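You operate a simulated robot arm through the tools that you are given. There is no shell and no other tool.

The job below is to be done with a simulated robot arm. You get a single attempt, and the scene is never put back.

JOB
Roll the dough level with the frame that the job card names.
Fine: set the frame round the dough; roller and frame go back afterwards. Set down upright: dough roller.

The check looks at the end state, three seconds after you hand in, the way a careful person would. Anything else that was tipped, shoved, dropped, spilled or broken makes it a failure.

ROBOT AND FRAMES
A 7-joint arm with a three-finger gripper, fixed in place. Base frame: the origin is on the floor under the middle of its stand, x ahead of it, y to its left, z up; the work surface is at about z = 88. Readings come in cm, rad, newtons and seconds.
It reaches about 134.2 cm from its shoulder. Its first joint turns from -2.897 to 2.897 rad. Payload 2.69 kg.
The tool frame sits at the grasp point between the pads (the TCP): z along the fingers, y along the line on which they close. The tips reach 3 cm beyond it. The gripper opens to 12.8 cm; its body begins 11.7 cm behind the TCP.
Orientation is that of the tool frame in the base frame, as [roll, pitch, yaw] about the fixed x, y, z axes, in that order (R = Rz(yaw) Ry(pitch) Rx(roll)). With the fingers straight down and closing along the base's y, the tool's x points along the base's -x, its y along +y and its z along -z.

CONTROLS
- The arm moves only by the tool nudge_tool. Its argument "plan" is a list that holds one entry, the list of rows, each a list of 7 numbers: the shift along the tool's x, y, z in units of 300 mm (1.0 is 300 mm), then the turn, a rotation vector about the tool's x, y, z in units of 120 degrees (1.0 is 120 degrees), then the closure, from 0 (fully open) to 1 (shut). In form: [[[x, y, z, ax, ay, az, claw], ...]]. A call has 1 to 20 rows; each row is the pose to reach, as a shift and turn from the pose commanded when the call began, along the tool's axes at that moment. A call with a number of a shift or a turn outside -1 to 1 is refused whole. A row lasts 0.2 s, in which the tool goes at most 5 cm and 0.15 rad; a call with a longer step from one row to the next is refused whole, and so is a gripper value outside its range. A pose out of reach is approached as far as the arm can. The call stops where the force on the tool passes 50 N (or 10 N more than at its start, if that is more) or the arm is blocked; 0.2 s more then pass. The fingers move at their own pace (about 12.7 cm/s each) and stop on an object; they squeeze with about 24 N. The grip force told is the motor's: it shows also when the fingers shut on nothing. Time passes only in rows, and 0.2 s behind the last, so rows that repeat a pose let the fingers close. It gives the time, the measured TCP pose, the force on the tool (base axes), the opening and the grip force at its end, in the units of the frame above (readings bear some noise), with the torque about the TCP (base axes, N m) and any sound that the robot's microphone picked up, and new pictures: "views" is both (left out), scene, wrist or none.
- Cameras (640 x 400 px; columns grow to the right, rows downward): "scene" is fixed at [5.09, -50.17, 165.42]; the picture's right is [0.79, -0.62, 0.00], its down [-0.33, -0.41, -0.85] and it looks along [0.53, 0.67, -0.53] (base axes); focal length 312 px, centre (320, 200). "wrist" rides on the gripper at [5.8, 5.4, -13.1] in the tool frame; the picture's right is [-0.68, 0.74, 0.00], its down [-0.62, -0.57, -0.55] and it looks along [-0.40, -0.37, 0.84] (tool axes); focal length 234 px, centre (320, 200). There is no depth. A picture from a camera that has moved, and an enlarged one, comes with that camera's place and axes in the base frame and with its lens.
- lift_body(by): moves the trunk up (or, below 0, down) by that many cm; the arm rides with it, the base frame stays. It gives what a move gives, with no picture.
- inspect(camera, box): a new picture of the part [left, top, right, bottom] of that camera's present view, enlarged. No time passes.
- hand_in(): hands the job in; it is judged then, once.

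Places have to be worked out from the pictures, the camera data and where the tool is seen. Open the gripper and draw the arm clear of the work before you hand the job in, unless the task says otherwise.

The tools are called as name(argument=value, ...) on one line, values as JSON. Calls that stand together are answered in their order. nudge_tool: Moves the arm, as the interface text tells. Its arguments: {"type":"object","properties":{"plan":{"type":"array"},"views":{"type":"string","enum":["both","scene","wrist","none"]}},"required":["plan"]} The other tools are called the same way: lift_body (by) moves the trunk up or down; inspect (camera, box) takes an enlarged picture of a part of a camera's view; hand_in () hands the job in.

At the start:

```text
time_s: 0.0
tool_pos: [58.41, 30.39, 129.11]
ee_rot: [3.141, 0.001, -3.14]
wrist_force: [-0.5, 0.2, 0.0]
torque: [-0.01, 0.01, -0.04]
grip_width: 12.81
finger_force: 0.1
trunk travel left (down, up): [-15.0, 20.0]
```

scene: 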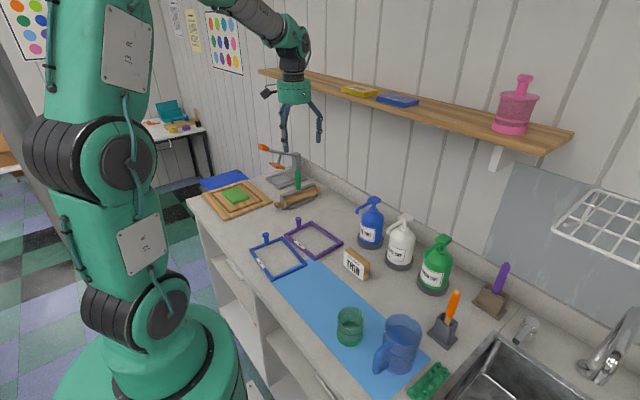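
wrist: 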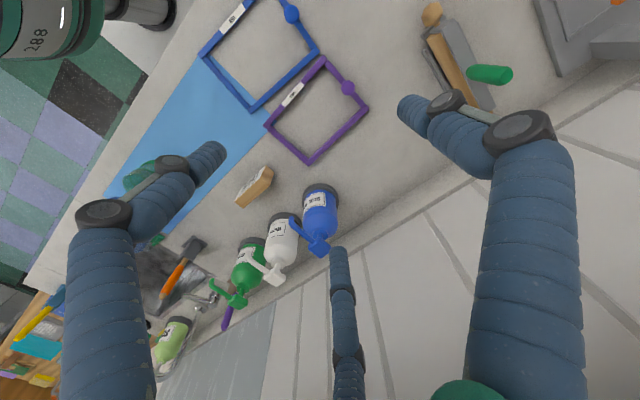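

I'll start by looking closely at the job card, the dough, the frames and the roller.

inspect(camera="scene", box=[320, 230, 400, 290])

inspect(camera="scene", box=[190, 130, 350, 230])

inspect(camera="scene", box=[230, 200, 360, 290])

inspect(camera="wrist", box=[180, 0, 380, 180])

inspect(camera="wrist", box=[380, 0, 640, 160])

```text
6.67 times, centred on (360, 260) of scene
camera zoom: at [5.09, -50.17, 165.42], right [0.79, -0.62, 0.0], down [-0.33, -0.41, -0.85], along [0.53, 0.67, -0.53], focal length 2077 px, centre (53, -200)
```

zoom: 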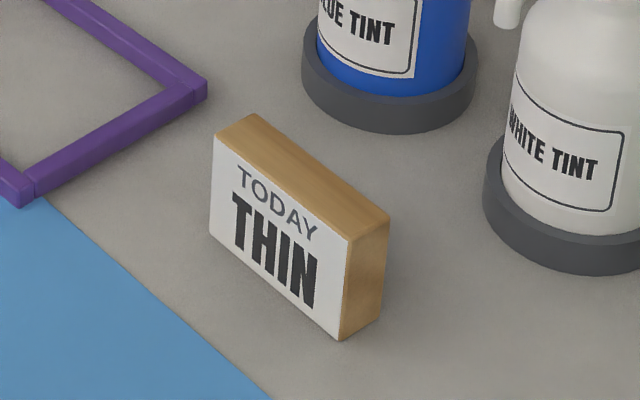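

```text
4.00 times, centred on (270, 180) of scene
camera zoom: at [5.09, -50.17, 165.42], right [0.79, -0.62, 0.0], down [-0.33, -0.41, -0.85], along [0.53, 0.67, -0.53], focal length 1246 px, centre (520, 280)
```

zoom: 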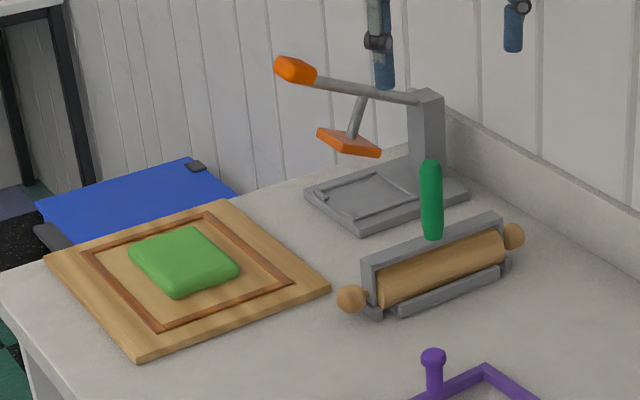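

```text
4.44 times, centred on (295, 245) of scene
camera zoom: at [5.09, -50.17, 165.42], right [0.79, -0.62, 0.0], down [-0.33, -0.41, -0.85], along [0.53, 0.67, -0.53], focal length 1384 px, centre (431, 0)
```

zoom: 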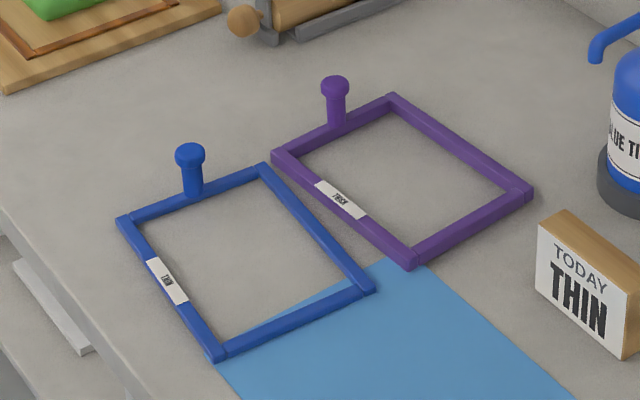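

```text
2.22 times, centred on (280, 90) of wrist
camera zoom: at [52.6, 35.67, 141.97], right [0.68, 0.74, 0.0], down [0.62, -0.57, 0.55], along [0.4, -0.37, -0.84], focal length 520 px, centre (409, 444)
```

zoom: 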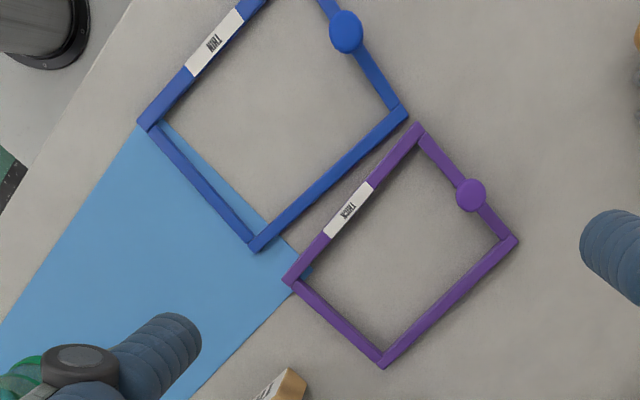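

```text
2.46 times, centred on (510, 80) of wrist
camera zoom: at [52.6, 35.67, 141.97], right [0.68, 0.74, 0.0], down [0.62, -0.57, 0.55], along [0.4, -0.37, -0.84], focal length 576 px, centre (-148, 495)
```

zoom: 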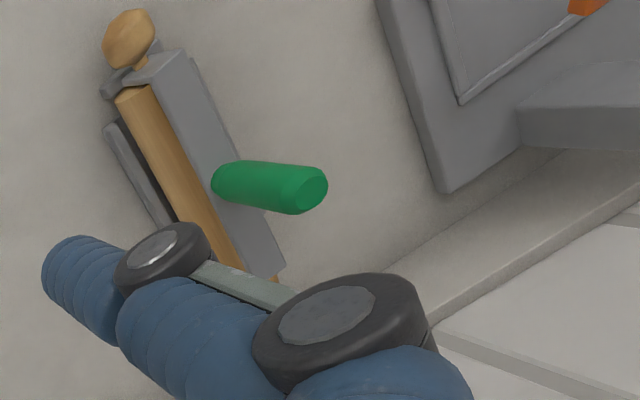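

The card says THIN. I need to read the two frame labels for certain, so I zoom in on both.

inspect(camera="scene", box=[255, 245, 280, 265])

inspect(camera="scene", box=[288, 230, 318, 255])

inspect(camera="wrist", box=[215, 5, 255, 35])

inspect(camera="wrist", box=[275, 75, 315, 110])

inspect(camera="scene", box=[195, 165, 285, 225])

inspect(camera="scene", box=[265, 155, 335, 215])

```text
16.00 times, centred on (268, 255) of scene
camera zoom: at [5.09, -50.17, 165.42], right [0.79, -0.62, 0.0], down [-0.33, -0.41, -0.85], along [0.53, 0.67, -0.53], focal length 4984 px, centre (1160, -680)
```

zoom: 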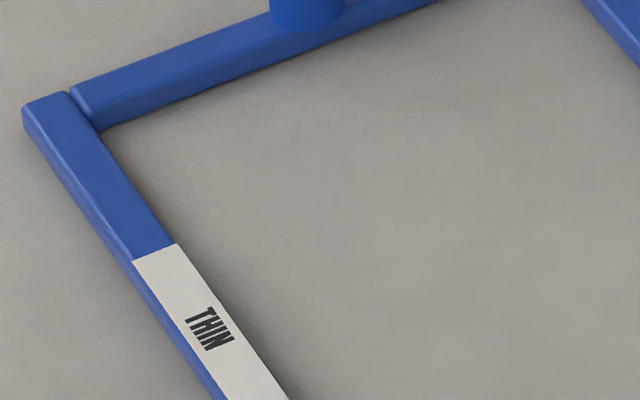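

```text
16.00 times, centred on (303, 242) of scene
camera zoom: at [5.09, -50.17, 165.42], right [0.79, -0.62, 0.0], down [-0.33, -0.41, -0.85], along [0.53, 0.67, -0.53], focal length 4984 px, centre (592, -480)
```

zoom: 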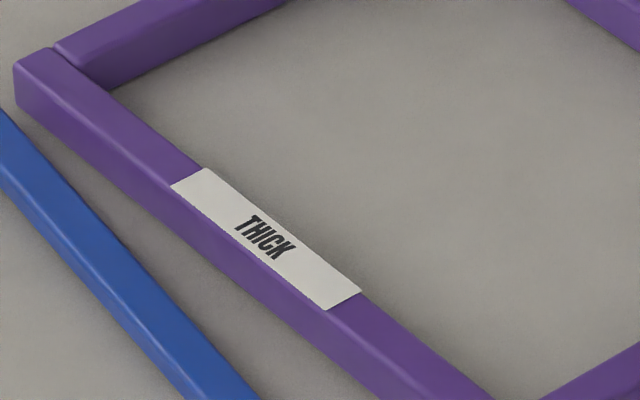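

```text
13.33 times, centred on (235, 20) of wrist
camera zoom: at [52.6, 35.67, 141.97], right [0.68, 0.74, 0.0], down [0.62, -0.57, 0.55], along [0.4, -0.37, -0.84], focal length 3122 px, centre (1453, 2600)
```

zoom: 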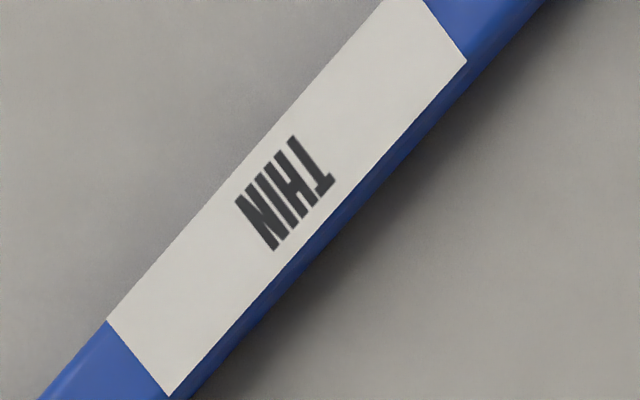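

```text
11.43 times, centred on (295, 92) of wrist
camera zoom: at [52.6, 35.67, 141.97], right [0.68, 0.74, 0.0], down [0.62, -0.57, 0.55], along [0.4, -0.37, -0.84], focal length 2676 px, centre (606, 1429)
```

zoom: 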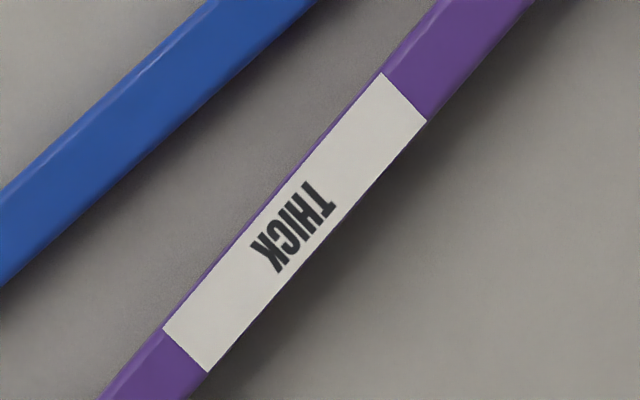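

```text
6.67 times, centred on (240, 195) of scene
camera zoom: at [5.09, -50.17, 165.42], right [0.79, -0.62, 0.0], down [-0.33, -0.41, -0.85], along [0.53, 0.67, -0.53], focal length 2077 px, centre (853, 233)
```

zoom: 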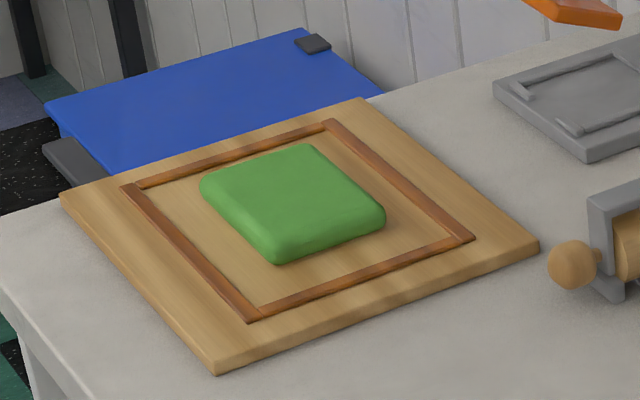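

```text
6.67 times, centred on (300, 185) of scene
camera zoom: at [5.09, -50.17, 165.42], right [0.79, -0.62, 0.0], down [-0.33, -0.41, -0.85], along [0.53, 0.67, -0.53], focal length 2077 px, centre (453, 300)
```

zoom: 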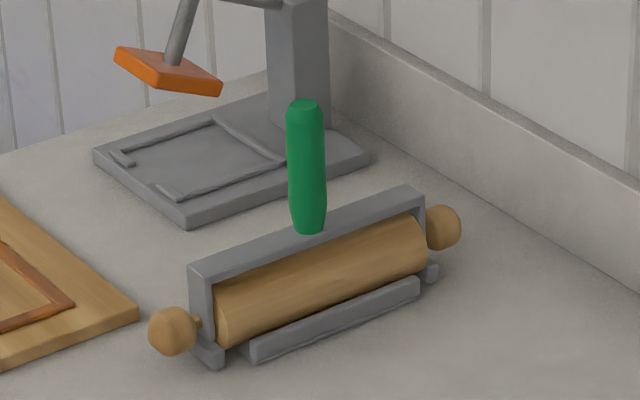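

The card says THIN; the blue frame reads THIN and the purple one THICK, so I use the blue frame. From the pictures the blue frame lies near (45, 25), the board near (51, 71), and the roller near (73, 52) with its axis along x. I move the arm up over the board and roller to see them more closely.

nudge_tool(plan=[[[0.04, 0.12, 0, 0, 0, 0, 0], [0.08, 0.24, 0, 0, 0, 0, 0], [0.12, 0.36, 0, 0, 0, 0, 0], [0.16, 0.48, 0, 0, 0, 0, 0], [0.2, 0.6, 0, 0, 0, 0, 0], [0.24, 0.72, 0, 0, 0, 0, 0], [0.28, 0.84, 0, 0, 0, 0, 0], [0.32, 0.96, 0, 0, 0, 0, 0], [0.32, 0.96, 0, 0, 0, 0, 0]]])

```text
time_s: 2.0
tool_pos: [48.79, 59.15, 128.99]
ee_rot: [-3.14, 0.0, -3.141]
wrist_force: [-0.9, 0.2, 0.1]
torque: [-0.05, -0.07, 0.05]
grip_width: 12.79
finger_force: 0.1
trunk travel left (down, up): [-15.0, 20.0]
camera wrist: at [43.02, 64.45, 142.05], right [0.68, 0.74, 0.0], down [0.62, -0.57, 0.55], along [0.4, -0.37, -0.84], focal length 234 px, centre (320, 200)
```

scene: 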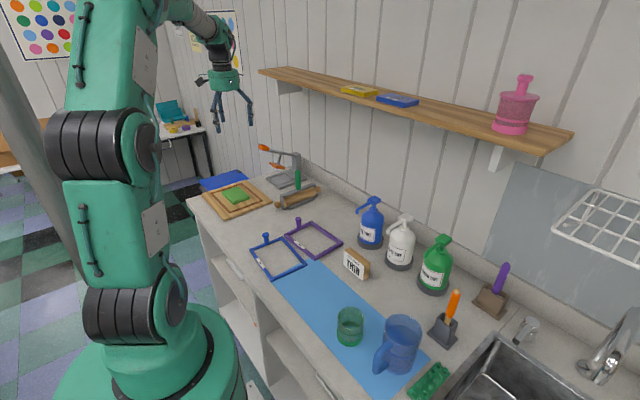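
wrist: 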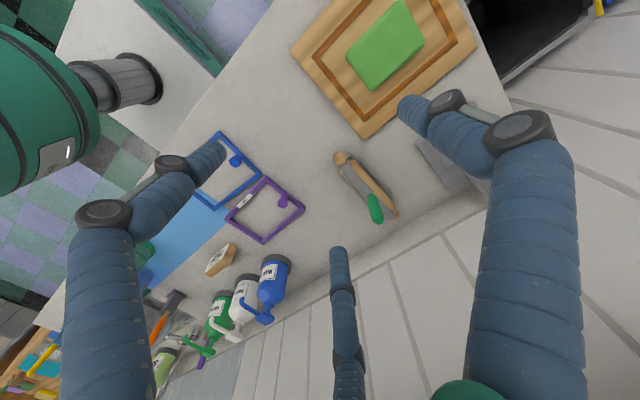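

The wrist now sees the board, dough and roller. I zoom into them for shape and position.

inspect(camera="wrist", box=[320, 140, 420, 230])

inspect(camera="wrist", box=[280, 0, 480, 140])

inspect(camera="wrist", box=[180, 120, 320, 250])

```text
4.44 times, centred on (370, 185) of wrist
camera zoom: at [43.02, 64.45, 142.05], right [0.68, 0.74, 0.0], down [0.62, -0.57, 0.55], along [0.4, -0.37, -0.84], focal length 1041 px, centre (98, 267)
```

zoom: 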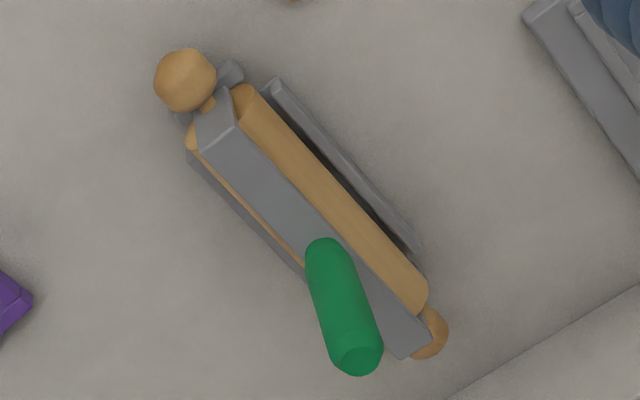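

```text
2.86 times, centred on (380, 70) of wrist
camera zoom: at [43.02, 64.45, 142.05], right [0.68, 0.74, 0.0], down [0.62, -0.57, 0.55], along [0.4, -0.37, -0.84], focal length 669 px, centre (149, 571)
```

zoom: 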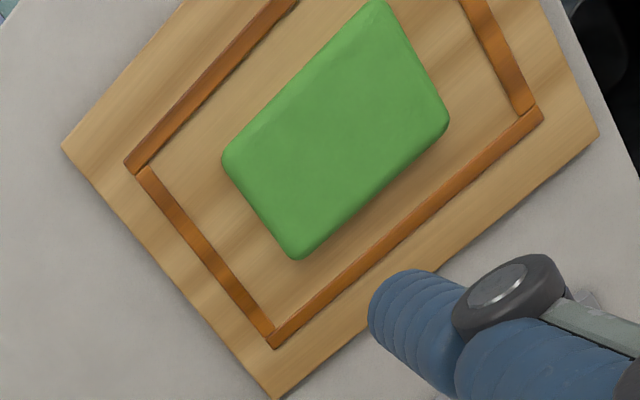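

```text
3.08 times, centred on (250, 185) of wrist
camera zoom: at [43.02, 64.45, 142.05], right [0.68, 0.74, 0.0], down [0.62, -0.57, 0.55], along [0.4, -0.37, -0.84], focal length 720 px, centre (535, 246)
```

zoom: 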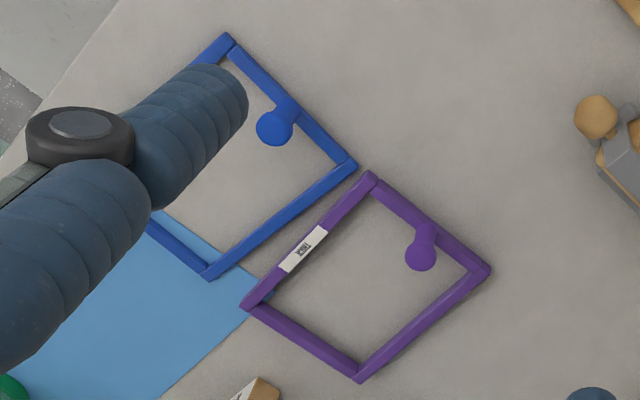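

The brown strips outline a 14 × 19 cm space inside, which matches the blue frame, and the dough is centred in it near (51.1, 73). The blue frame's knob is near (46.2, 35.5) with its top at z≈92.7. I move above the knob with the fingers partly closed for a nearer look.

nudge_tool(plan=[[[0.011, -0.099, 0.1, 0, 0, 0, 0.3], [0.022, -0.198, 0.2, 0, 0, 0, 0.45], [0.033, -0.297, 0.3, 0, 0, 0, 0.45], [0.044, -0.396, 0.4, 0, 0, 0, 0.45], [0.055, -0.495, 0.5, 0, 0, 0, 0.45], [0.066, -0.594, 0.6, 0, 0, 0, 0.45], [0.077, -0.693, 0.7, 0, 0, 0, 0.45], [0.087, -0.792, 0.8, 0, 0, 0, 0.45], [0.087, -0.792, 0.8, 0, 0, 0, 0.45]]])

```text
time_s: 4.0
tool_pos: [46.36, 35.17, 105.04]
ee_rot: [-3.141, -0.001, -3.141]
wrist_force: [0.3, -0.5, 1.0]
torque: [0.0, 0.02, 0.01]
grip_width: 7.05
finger_force: 0.1
trunk travel left (down, up): [-15.0, 20.0]
camera wrist: at [40.38, 40.53, 117.97], right [0.68, 0.74, 0.0], down [0.62, -0.57, 0.55], along [0.4, -0.37, -0.84], focal length 234 px, centre (320, 200)
```

scene: 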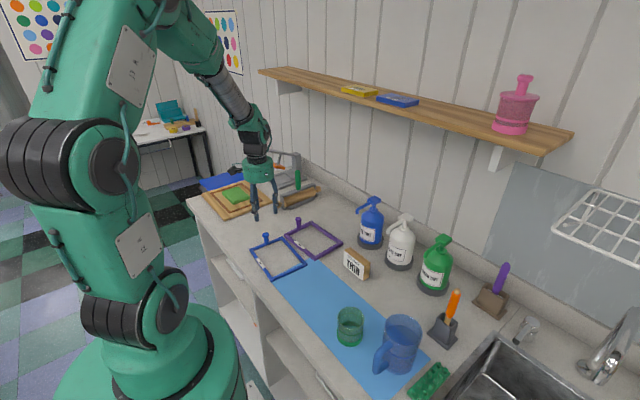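
wrist: 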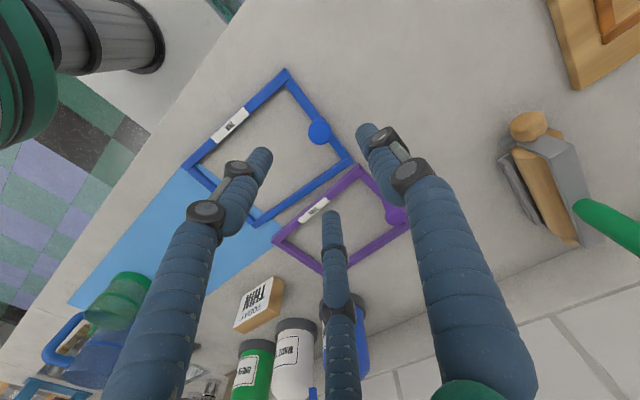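

The knob is visible between the fingers. I zoom in to fix its position and the frame's skew accurately.

inspect(camera="wrist", box=[170, 50, 370, 240])

inspect(camera="wrist", box=[290, 100, 350, 160])

inspect(camera="scene", box=[240, 225, 290, 260])

inspect(camera="wrist", box=[490, 100, 640, 250])

```text
2.11 times, centred on (270, 145) of wrist
camera zoom: at [40.38, 40.53, 117.97], right [0.68, 0.74, 0.0], down [0.62, -0.57, 0.55], along [0.4, -0.37, -0.84], focal length 493 px, centre (425, 316)
```

zoom: 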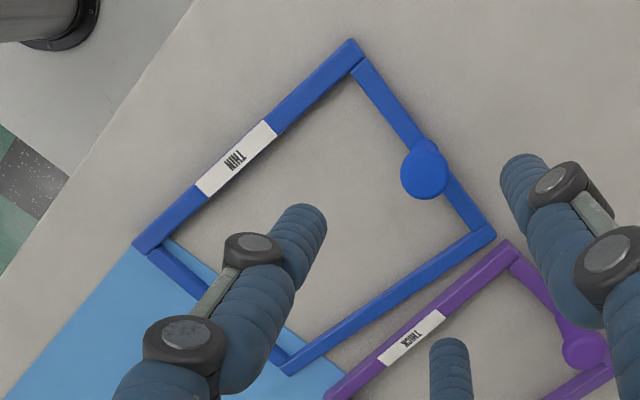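

```text
6.67 times, centred on (320, 130) of wrist
camera zoom: at [40.38, 40.53, 117.97], right [0.68, 0.74, 0.0], down [0.62, -0.57, 0.55], along [0.4, -0.37, -0.84], focal length 1561 px, centre (320, 667)
```

zoom: 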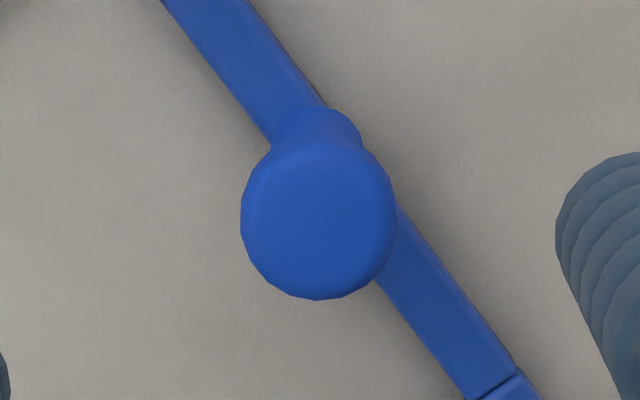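

```text
11.43 times, centred on (265, 242) of scene
camera zoom: at [5.09, -50.17, 165.42], right [0.79, -0.62, 0.0], down [-0.33, -0.41, -0.85], along [0.53, 0.67, -0.53], focal length 3560 px, centre (949, -286)
```

zoom: 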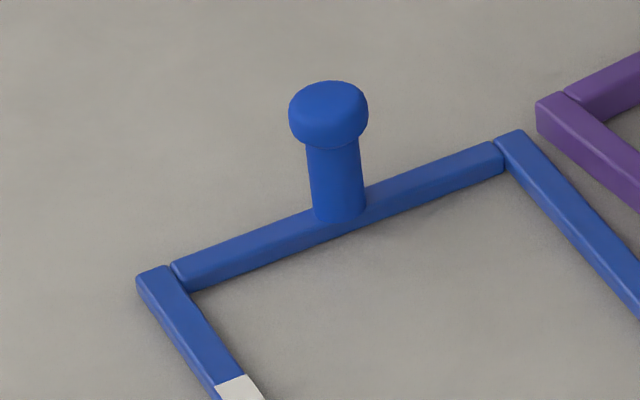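

```text
2.67 times, centred on (565, 175) of wrist
camera zoom: at [40.38, 40.53, 117.97], right [0.68, 0.74, 0.0], down [0.62, -0.57, 0.55], along [0.4, -0.37, -0.84], focal length 624 px, centre (-333, 267)
```

zoom: 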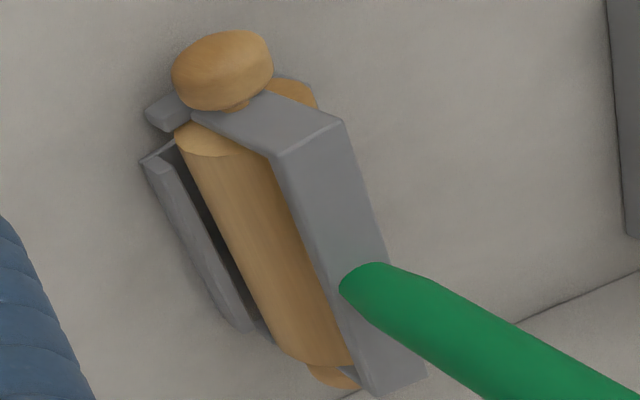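

The knob axis is at about (46.2, 35.3), top at z≈92.9, and the frame is skewed about −5.3°. I turn the tool to match the skew and lower it around the knob, with the tips staying above the bar.

nudge_tool(plan=[[[0.0, 0.0, 0.12, 0, 0, 0.022, 0.45], [0.0, 0.0, 0.24, 0, 0, 0.044, 0.45], [0.0, 0.0, 0.34, 0, 0, 0.044, 0.45], [0.0, 0.0, 0.407, 0, 0, 0.044, 0.45], [0.0, 0.0, 0.407, 0, 0, 0.044, 0.45]]])

```text
time_s: 5.2
tool_pos: [46.36, 35.49, 92.81]
ee_rot: [-3.141, -0.001, 3.048]
wrist_force: [0.3, 0.7, 1.1]
torque: [0.01, 0.01, 0.0]
grip_width: 7.04
finger_force: 0.2
trunk travel left (down, up): [-15.0, 20.0]
camera wrist: at [41.06, 41.17, 105.79], right [0.74, 0.67, 0.0], down [0.56, -0.62, 0.55], along [0.37, -0.41, -0.84], focal length 234 px, centre (320, 200)
```

scene: 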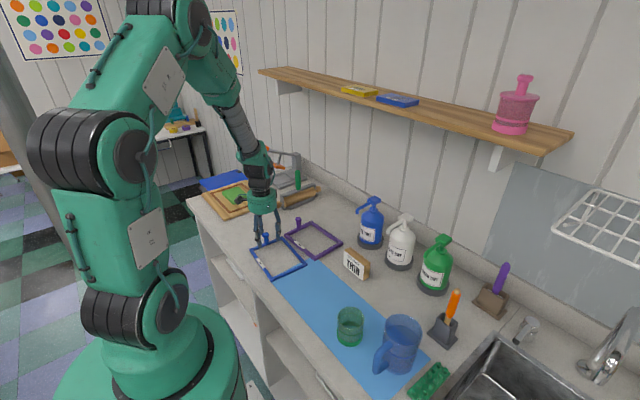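
wrist: 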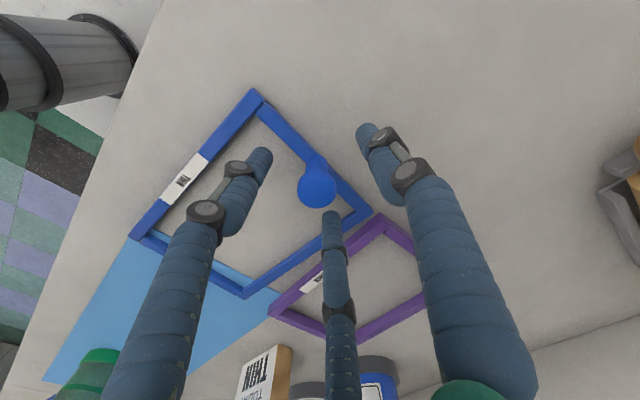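

The knob head sits at the TCP point in the wrist view (about (317,186) against (319,192)), so the grip is centred. I close the fingers.

nudge_tool(plan=[[[0, 0, 0, 0, 0, 0, 0.6], [0, 0, 0, 0, 0, 0, 0.7], [0, 0, 0, 0, 0, 0, 0.8], [0, 0, 0, 0, 0, 0, 0.9], [0, 0, 0, 0, 0, 0, 1], [0, 0, 0, 0, 0, 0, 1], [0, 0, 0, 0, 0, 0, 1]]])

```text
time_s: 6.8
tool_pos: [46.41, 35.29, 92.92]
ee_rot: [3.14, 0.0, 3.051]
wrist_force: [-0.5, -0.5, 0.0]
torque: [-0.12, 0.06, -0.03]
grip_width: 2.05
finger_force: 23.8
trunk travel left (down, up): [-15.0, 20.0]
camera wrist: at [41.03, 41.15, 105.81], right [0.74, 0.67, 0.0], down [0.56, -0.62, 0.55], along [0.37, -0.41, -0.84], focal length 234 px, centre (320, 200)
```

scene: 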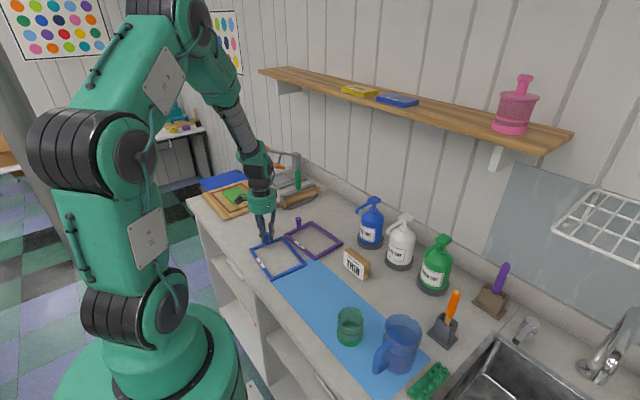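
wrist: 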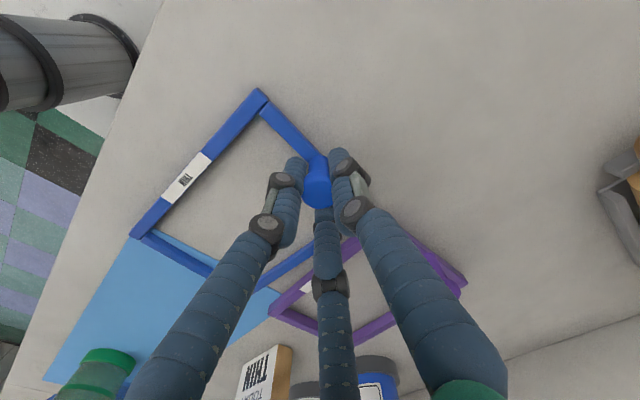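

Gripped at 2.05 cm with 24 N. I lift slowly and check how the frame hangs.

nudge_tool(plan=[[[0, 0, -0.03, 0, 0, 0, 1], [0, 0, -0.07, 0, 0, 0, 1], [0, 0, -0.12, 0, 0, 0, 1], [0, 0, -0.18, 0, 0, 0, 1], [0, 0, -0.24, 0, 0, 0, 1], [0, 0, -0.3, 0, 0, 0, 1], [0, 0, -0.36, 0, 0, 0, 1], [0, 0, -0.4, 0, 0, 0, 1], [0, 0, -0.4, 0, 0, 0, 1]]])

```text
time_s: 8.8
tool_pos: [46.12, 35.41, 104.85]
ee_rot: [3.14, 0.0, 3.048]
wrist_force: [0.8, 0.2, 0.0]
torque: [0.1, -0.03, 0.05]
grip_width: 2.05
finger_force: 23.8
trunk travel left (down, up): [-15.0, 20.0]
camera wrist: at [40.86, 41.22, 117.79], right [0.74, 0.67, 0.0], down [0.56, -0.62, 0.55], along [0.37, -0.41, -0.84], focal length 234 px, centre (320, 200)
```

scene: 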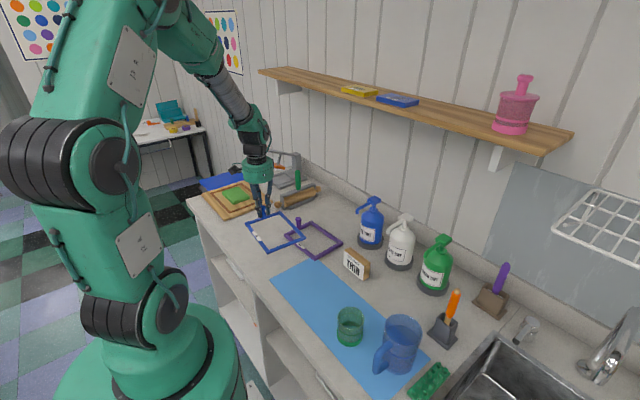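
wrist: 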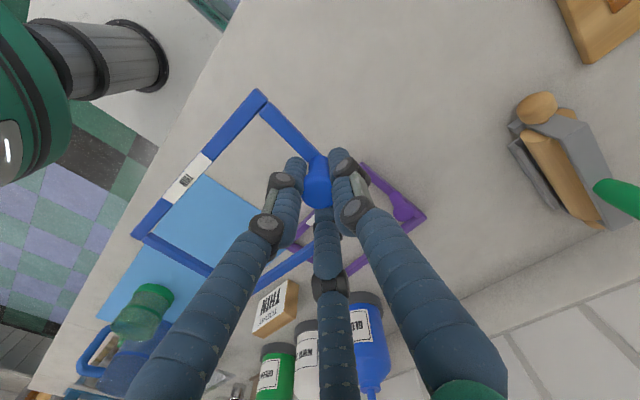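

The frame hangs level and square to the tool (its long side runs along tool y within 0.1°). I carry it toward the board while turning it back by 5.3° to line up with the board.

nudge_tool(plan=[[[-0.006, 0.06, 0, 0, 0, -0.006, 1], [-0.016, 0.15, 0, 0, 0, -0.012, 1], [-0.028, 0.26, 0, 0, 0, -0.018, 1], [-0.04, 0.37, 0, 0, 0, -0.024, 1], [-0.052, 0.48, 0, 0, 0, -0.03, 1], [-0.064, 0.59, 0, 0, 0, -0.036, 1], [-0.076, 0.7, 0, 0, 0, -0.042, 1], [-0.086, 0.79, 0, 0, 0, -0.0444, 1], [-0.0914, 0.8455, 0, 0, 0, -0.0444, 1], [-0.0914, 0.8455, 0, 0, 0, -0.0444, 1]]])

```text
time_s: 11.0
tool_pos: [51.32, 60.47, 104.92]
ee_rot: [-3.142, 0.0, -3.14]
wrist_force: [-0.1, 0.6, -1.1]
torque: [0.06, -0.01, -0.03]
grip_width: 2.04
finger_force: 23.2
trunk travel left (down, up): [-15.0, 20.0]
camera wrist: at [45.5, 65.82, 117.76], right [0.68, 0.74, 0.0], down [0.62, -0.56, 0.55], along [0.4, -0.37, -0.84], focal length 234 px, centre (320, 200)
```

scene: 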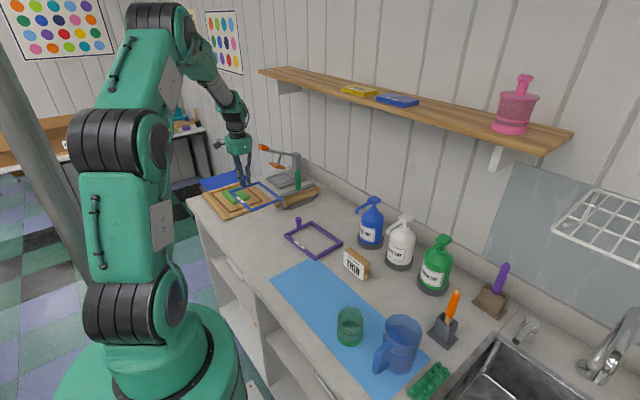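
wrist: 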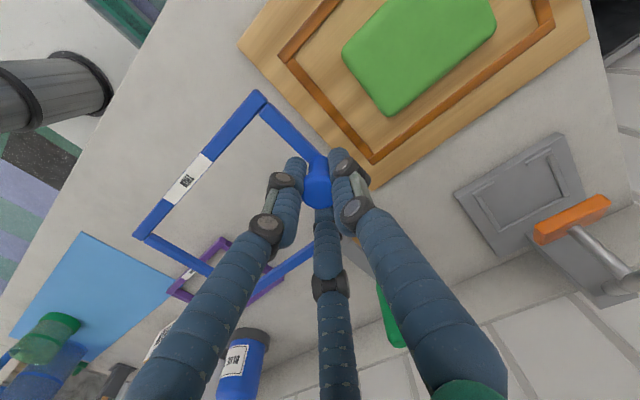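

The board now shows clearly in the wrist view. I zoom in to measure the marked rectangle and the held frame.

inspect(camera="wrist", box=[230, 0, 430, 190])

inspect(camera="wrist", box=[430, 0, 610, 120])

inspect(camera="wrist", box=[120, 80, 340, 290])

```text
2.11 times, centred on (330, 95) of wrist
camera zoom: at [45.5, 65.82, 117.76], right [0.68, 0.74, 0.0], down [0.62, -0.56, 0.55], along [0.4, -0.37, -0.84], focal length 493 px, centre (299, 421)
```

zoom: 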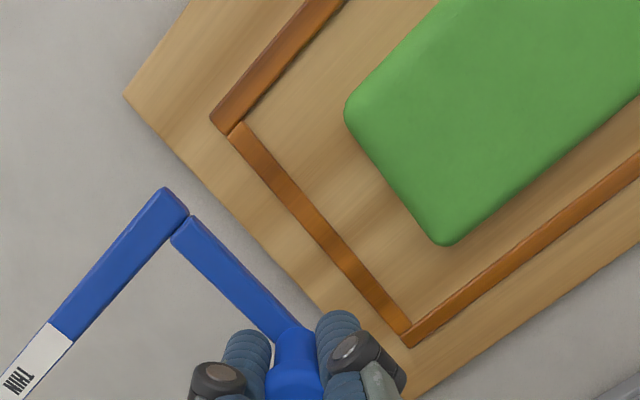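

```text
3.33 times, centred on (520, 60) of wrist
camera zoom: at [45.5, 65.82, 117.76], right [0.68, 0.74, 0.0], down [0.62, -0.56, 0.55], along [0.4, -0.37, -0.84], focal length 781 px, centre (-347, 667)
```

zoom: 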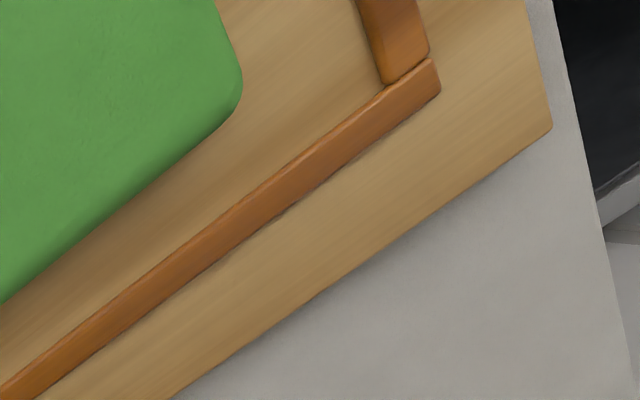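

```text
1.90 times, centred on (230, 185) of wrist
camera zoom: at [45.5, 65.82, 117.76], right [0.68, 0.74, 0.0], down [0.62, -0.56, 0.55], along [0.4, -0.37, -0.84], focal length 446 px, centre (491, 229)
```

zoom: 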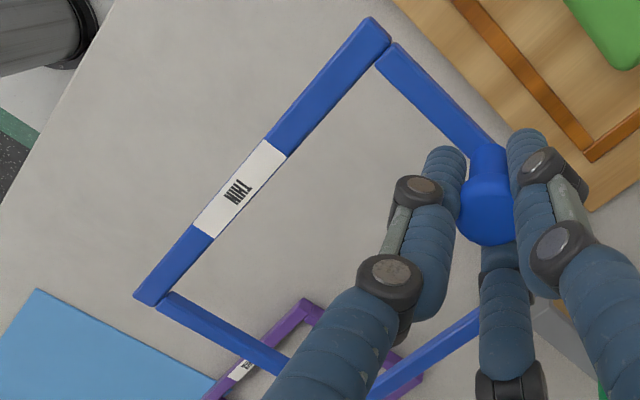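

The ridges are slightly raised; their inner space is about 14.4 × 19.9 cm, and the frame is about 13.5 × 18.8 cm. From the wrist view the TCP has to shift about +0.4 in x and +21.3 in y, so I move there at this height.

nudge_tool(plan=[[[-0.002, 0.05, 0, 0, 0, 0, 1], [-0.004, 0.14, 0, 0, 0, 0, 1], [-0.006, 0.25, 0, 0, 0, 0, 1], [-0.008, 0.36, 0, 0, 0, 0, 1], [-0.01, 0.47, 0, 0, 0, 0, 1], [-0.012, 0.57, 0, 0, 0, 0, 1], [-0.0127, 0.66, 0, 0, 0, 0, 1], [-0.0127, 0.71, 0, 0, 0, 0, 1], [-0.0127, 0.71, 0, 0, 0, 0, 1], [-0.0127, 0.71, 0, 0, 0, 0, 1]]])

```text
time_s: 13.2
tool_pos: [51.62, 81.79, 105.09]
ee_rot: [-3.141, 0.0, -3.141]
wrist_force: [0.5, 0.1, -1.2]
torque: [0.09, 0.01, -0.02]
grip_width: 2.05
finger_force: 23.8
trunk travel left (down, up): [-15.0, 20.0]
camera wrist: at [45.77, 87.11, 117.9], right [0.68, 0.74, 0.0], down [0.62, -0.56, 0.55], along [0.4, -0.37, -0.84], focal length 234 px, centre (320, 200)
```

scene: 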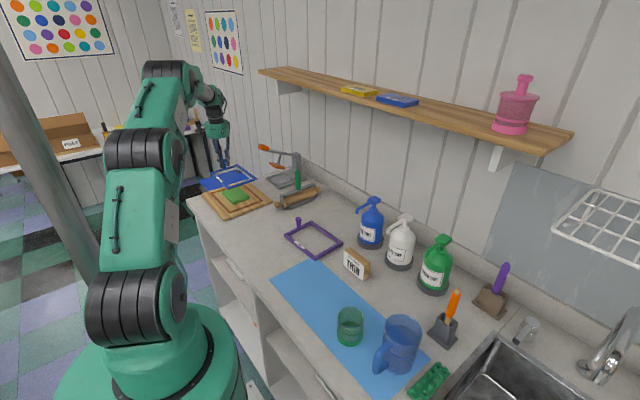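
wrist: 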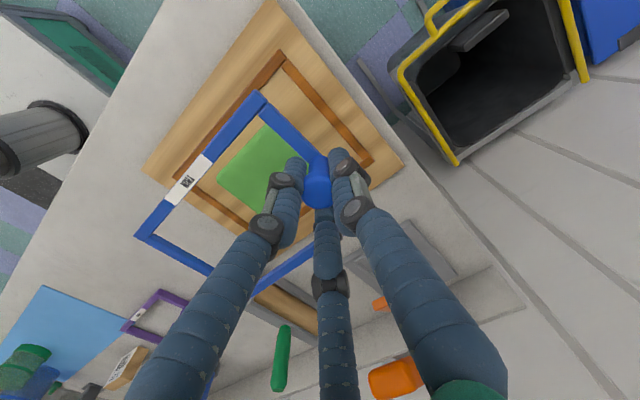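

The frame is over the board and dough is inside its outline. I lower it to just above dough height and check the alignment again.

nudge_tool(plan=[[[0, 0, 0.05, 0, 0, 0, 1], [0, 0, 0.12, 0, 0, 0, 1], [0, 0, 0.19, 0, 0, 0, 1], [0, 0, 0.25, 0, 0, 0, 1], [0, 0, 0.29, 0, 0, 0, 1], [0, 0, 0.3, 0, 0, 0, 1], [0, 0, 0.3, 0, 0, 0, 1]]])

inspect(camera="wrist", box=[130, 20, 430, 310])

inspect(camera="scene", box=[190, 160, 290, 230])

```text
time_s: 14.8
tool_pos: [51.61, 81.62, 95.67]
ee_rot: [3.142, 0.002, -3.141]
wrist_force: [-0.1, 0.3, -1.9]
torque: [0.09, 0.02, -0.04]
grip_width: 2.05
finger_force: 24.0
trunk travel left (down, up): [-15.0, 20.0]
camera wrist: at [45.79, 86.93, 108.69], right [0.68, 0.74, 0.0], down [0.62, -0.56, 0.55], along [0.4, -0.37, -0.84], focal length 234 px, centre (320, 200)
```

scene: 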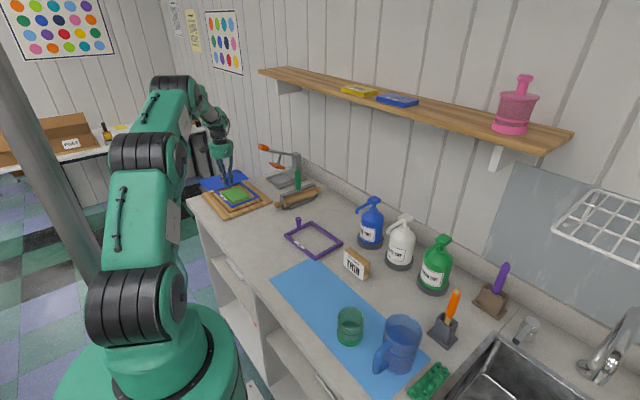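
wrist: 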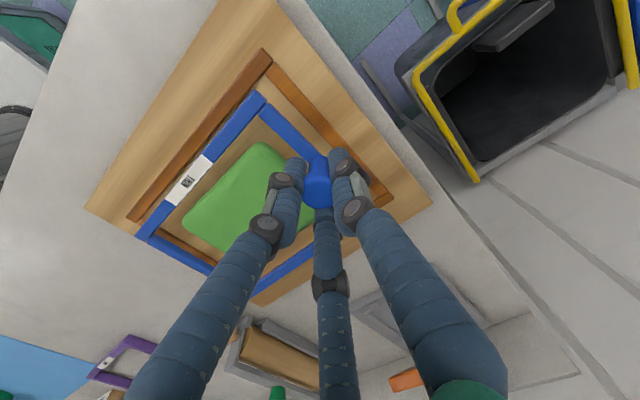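

```text
1.38 times, centred on (280, 165) of wrist
camera zoom: at [45.79, 86.93, 108.69], right [0.68, 0.74, 0.0], down [0.62, -0.56, 0.55], along [0.4, -0.37, -0.84], focal length 323 px, centre (375, 248)
```

zoom: 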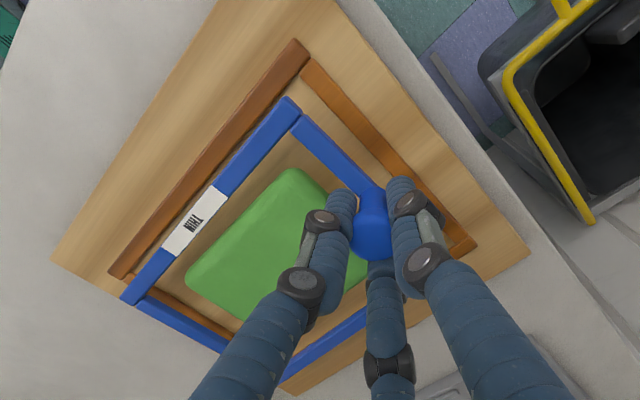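

```text
5.71 times, centred on (240, 195) of scene
camera zoom: at [5.09, -50.17, 165.42], right [0.79, -0.62, 0.0], down [-0.33, -0.41, -0.85], along [0.53, 0.67, -0.53], focal length 1780 px, centre (777, 229)
```

zoom: 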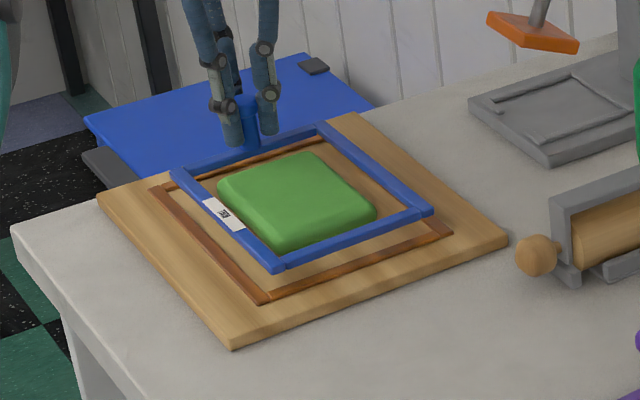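

I zoom in closer at the visible corners to compare the frame edges with the inner ridge edges.

inspect(camera="wrist", box=[220, 40, 310, 120])

inspect(camera="wrist", box=[110, 190, 230, 290])

inspect(camera="wrist", box=[230, 220, 330, 320])

inspect(camera="wrist", box=[340, 120, 440, 220])

```text
5.00 times, centred on (265, 80) of wrist
camera zoom: at [45.79, 86.93, 108.69], right [0.68, 0.74, 0.0], down [0.62, -0.56, 0.55], along [0.4, -0.37, -0.84], focal length 1171 px, centre (595, 800)
```

zoom: 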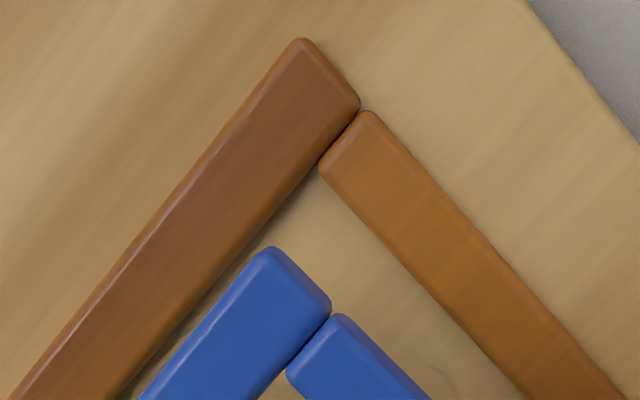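

```text
4.00 times, centred on (170, 240) of wrist
camera zoom: at [45.79, 86.93, 108.69], right [0.68, 0.74, 0.0], down [0.62, -0.56, 0.55], along [0.4, -0.37, -0.84], focal length 937 px, centre (920, 40)
```

zoom: 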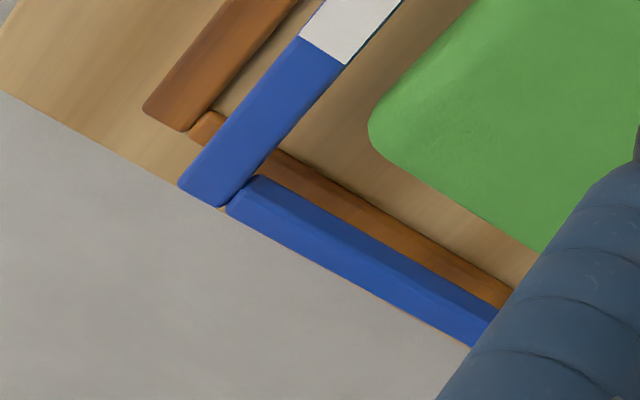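

```text
4.00 times, centred on (280, 270) of wrist
camera zoom: at [45.79, 86.93, 108.69], right [0.68, 0.74, 0.0], down [0.62, -0.56, 0.55], along [0.4, -0.37, -0.84], focal length 937 px, centre (480, -80)
```

zoom: 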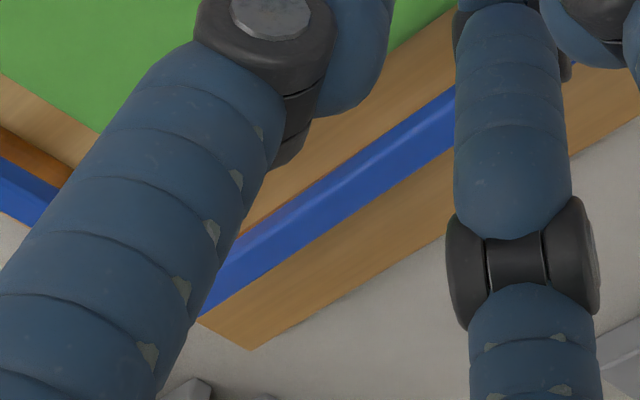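

```text
4.00 times, centred on (390, 170) of wrist
camera zoom: at [45.79, 86.93, 108.69], right [0.68, 0.74, 0.0], down [0.62, -0.56, 0.55], along [0.4, -0.37, -0.84], focal length 937 px, centre (40, 320)
```

zoom: 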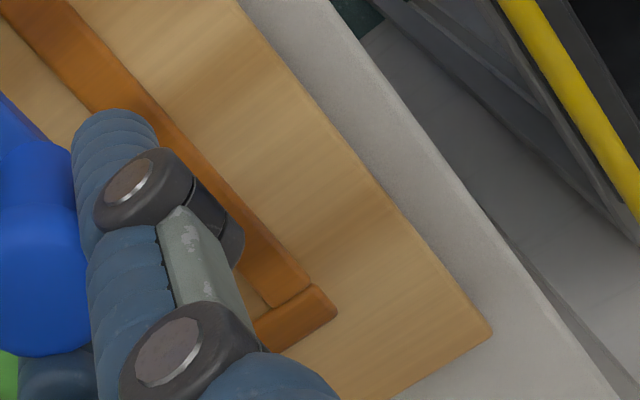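

The frame looks about 1° counter-clockwise against the ridges and roughly 0.6 cm short in y. I correct these and come down a little, then check again.

nudge_tool(plan=[[[0.003, 0.01, 0, 0, 0, 0.005, 1], [0.0067, 0.02, 0, 0, 0, 0.01, 1], [0.0067, 0.02, 0.007, 0, 0, 0.01, 1], [0.0067, 0.02, 0.0133, 0, 0, 0.01, 1], [0.0067, 0.02, 0.0133, 0, 0, 0.01, 1]]])

inspect(camera="wrist", box=[220, 40, 310, 120])

inspect(camera="wrist", box=[110, 190, 230, 290])

inspect(camera="wrist", box=[230, 220, 330, 320])

inspect(camera="scene", box=[195, 165, 285, 225])

```text
time_s: 16.0
tool_pos: [51.38, 82.25, 95.39]
ee_rot: [-3.141, 0.001, 3.122]
wrist_force: [-0.5, -0.4, -0.7]
torque: [0.06, -0.01, -0.02]
grip_width: 2.06
finger_force: 23.7
trunk travel left (down, up): [-15.0, 20.0]
camera wrist: at [45.68, 87.71, 108.32], right [0.69, 0.72, 0.0], down [0.6, -0.58, 0.55], along [0.4, -0.38, -0.84], focal length 234 px, centre (320, 200)
```

scene: 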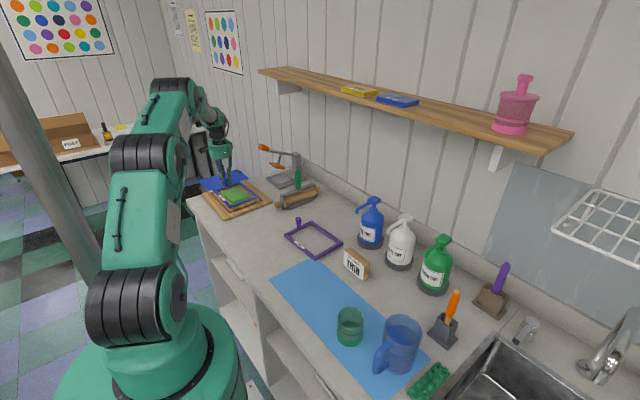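
wrist: 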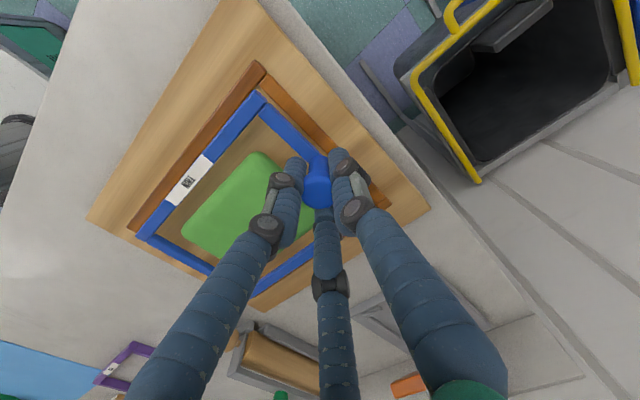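

```text
5.00 times, centred on (265, 80) of wrist
camera zoom: at [45.68, 87.71, 108.32], right [0.69, 0.72, 0.0], down [0.6, -0.58, 0.55], along [0.4, -0.38, -0.84], focal length 1171 px, centre (595, 800)
```

zoom: 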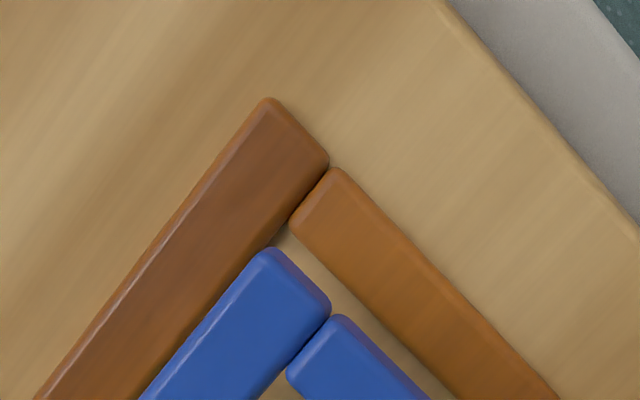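

```text
4.00 times, centred on (170, 240) of wrist
camera zoom: at [45.68, 87.71, 108.32], right [0.69, 0.72, 0.0], down [0.6, -0.58, 0.55], along [0.4, -0.38, -0.84], focal length 937 px, centre (920, 40)
```

zoom: 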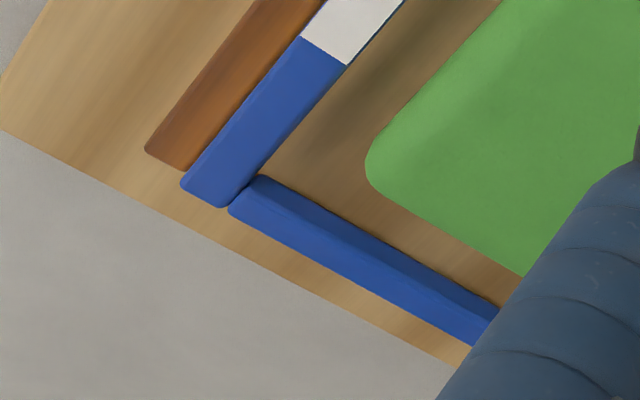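

```text
4.00 times, centred on (280, 270) of wrist
camera zoom: at [45.68, 87.71, 108.32], right [0.69, 0.72, 0.0], down [0.6, -0.58, 0.55], along [0.4, -0.38, -0.84], focal length 937 px, centre (480, -80)
```

zoom: 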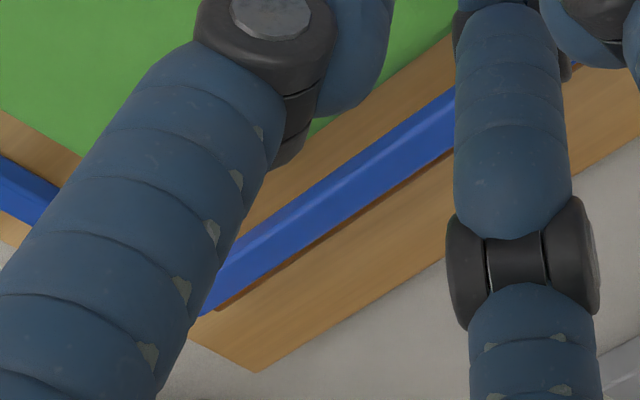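

```text
6.67 times, centred on (240, 195) of scene
camera zoom: at [5.09, -50.17, 165.42], right [0.79, -0.62, 0.0], down [-0.33, -0.41, -0.85], along [0.53, 0.67, -0.53], focal length 2077 px, centre (853, 233)
```

zoom: 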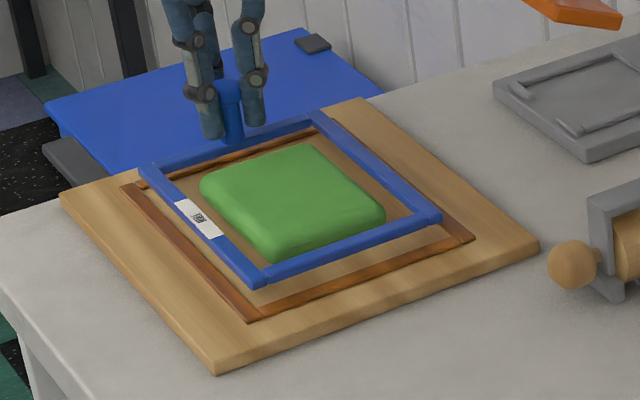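

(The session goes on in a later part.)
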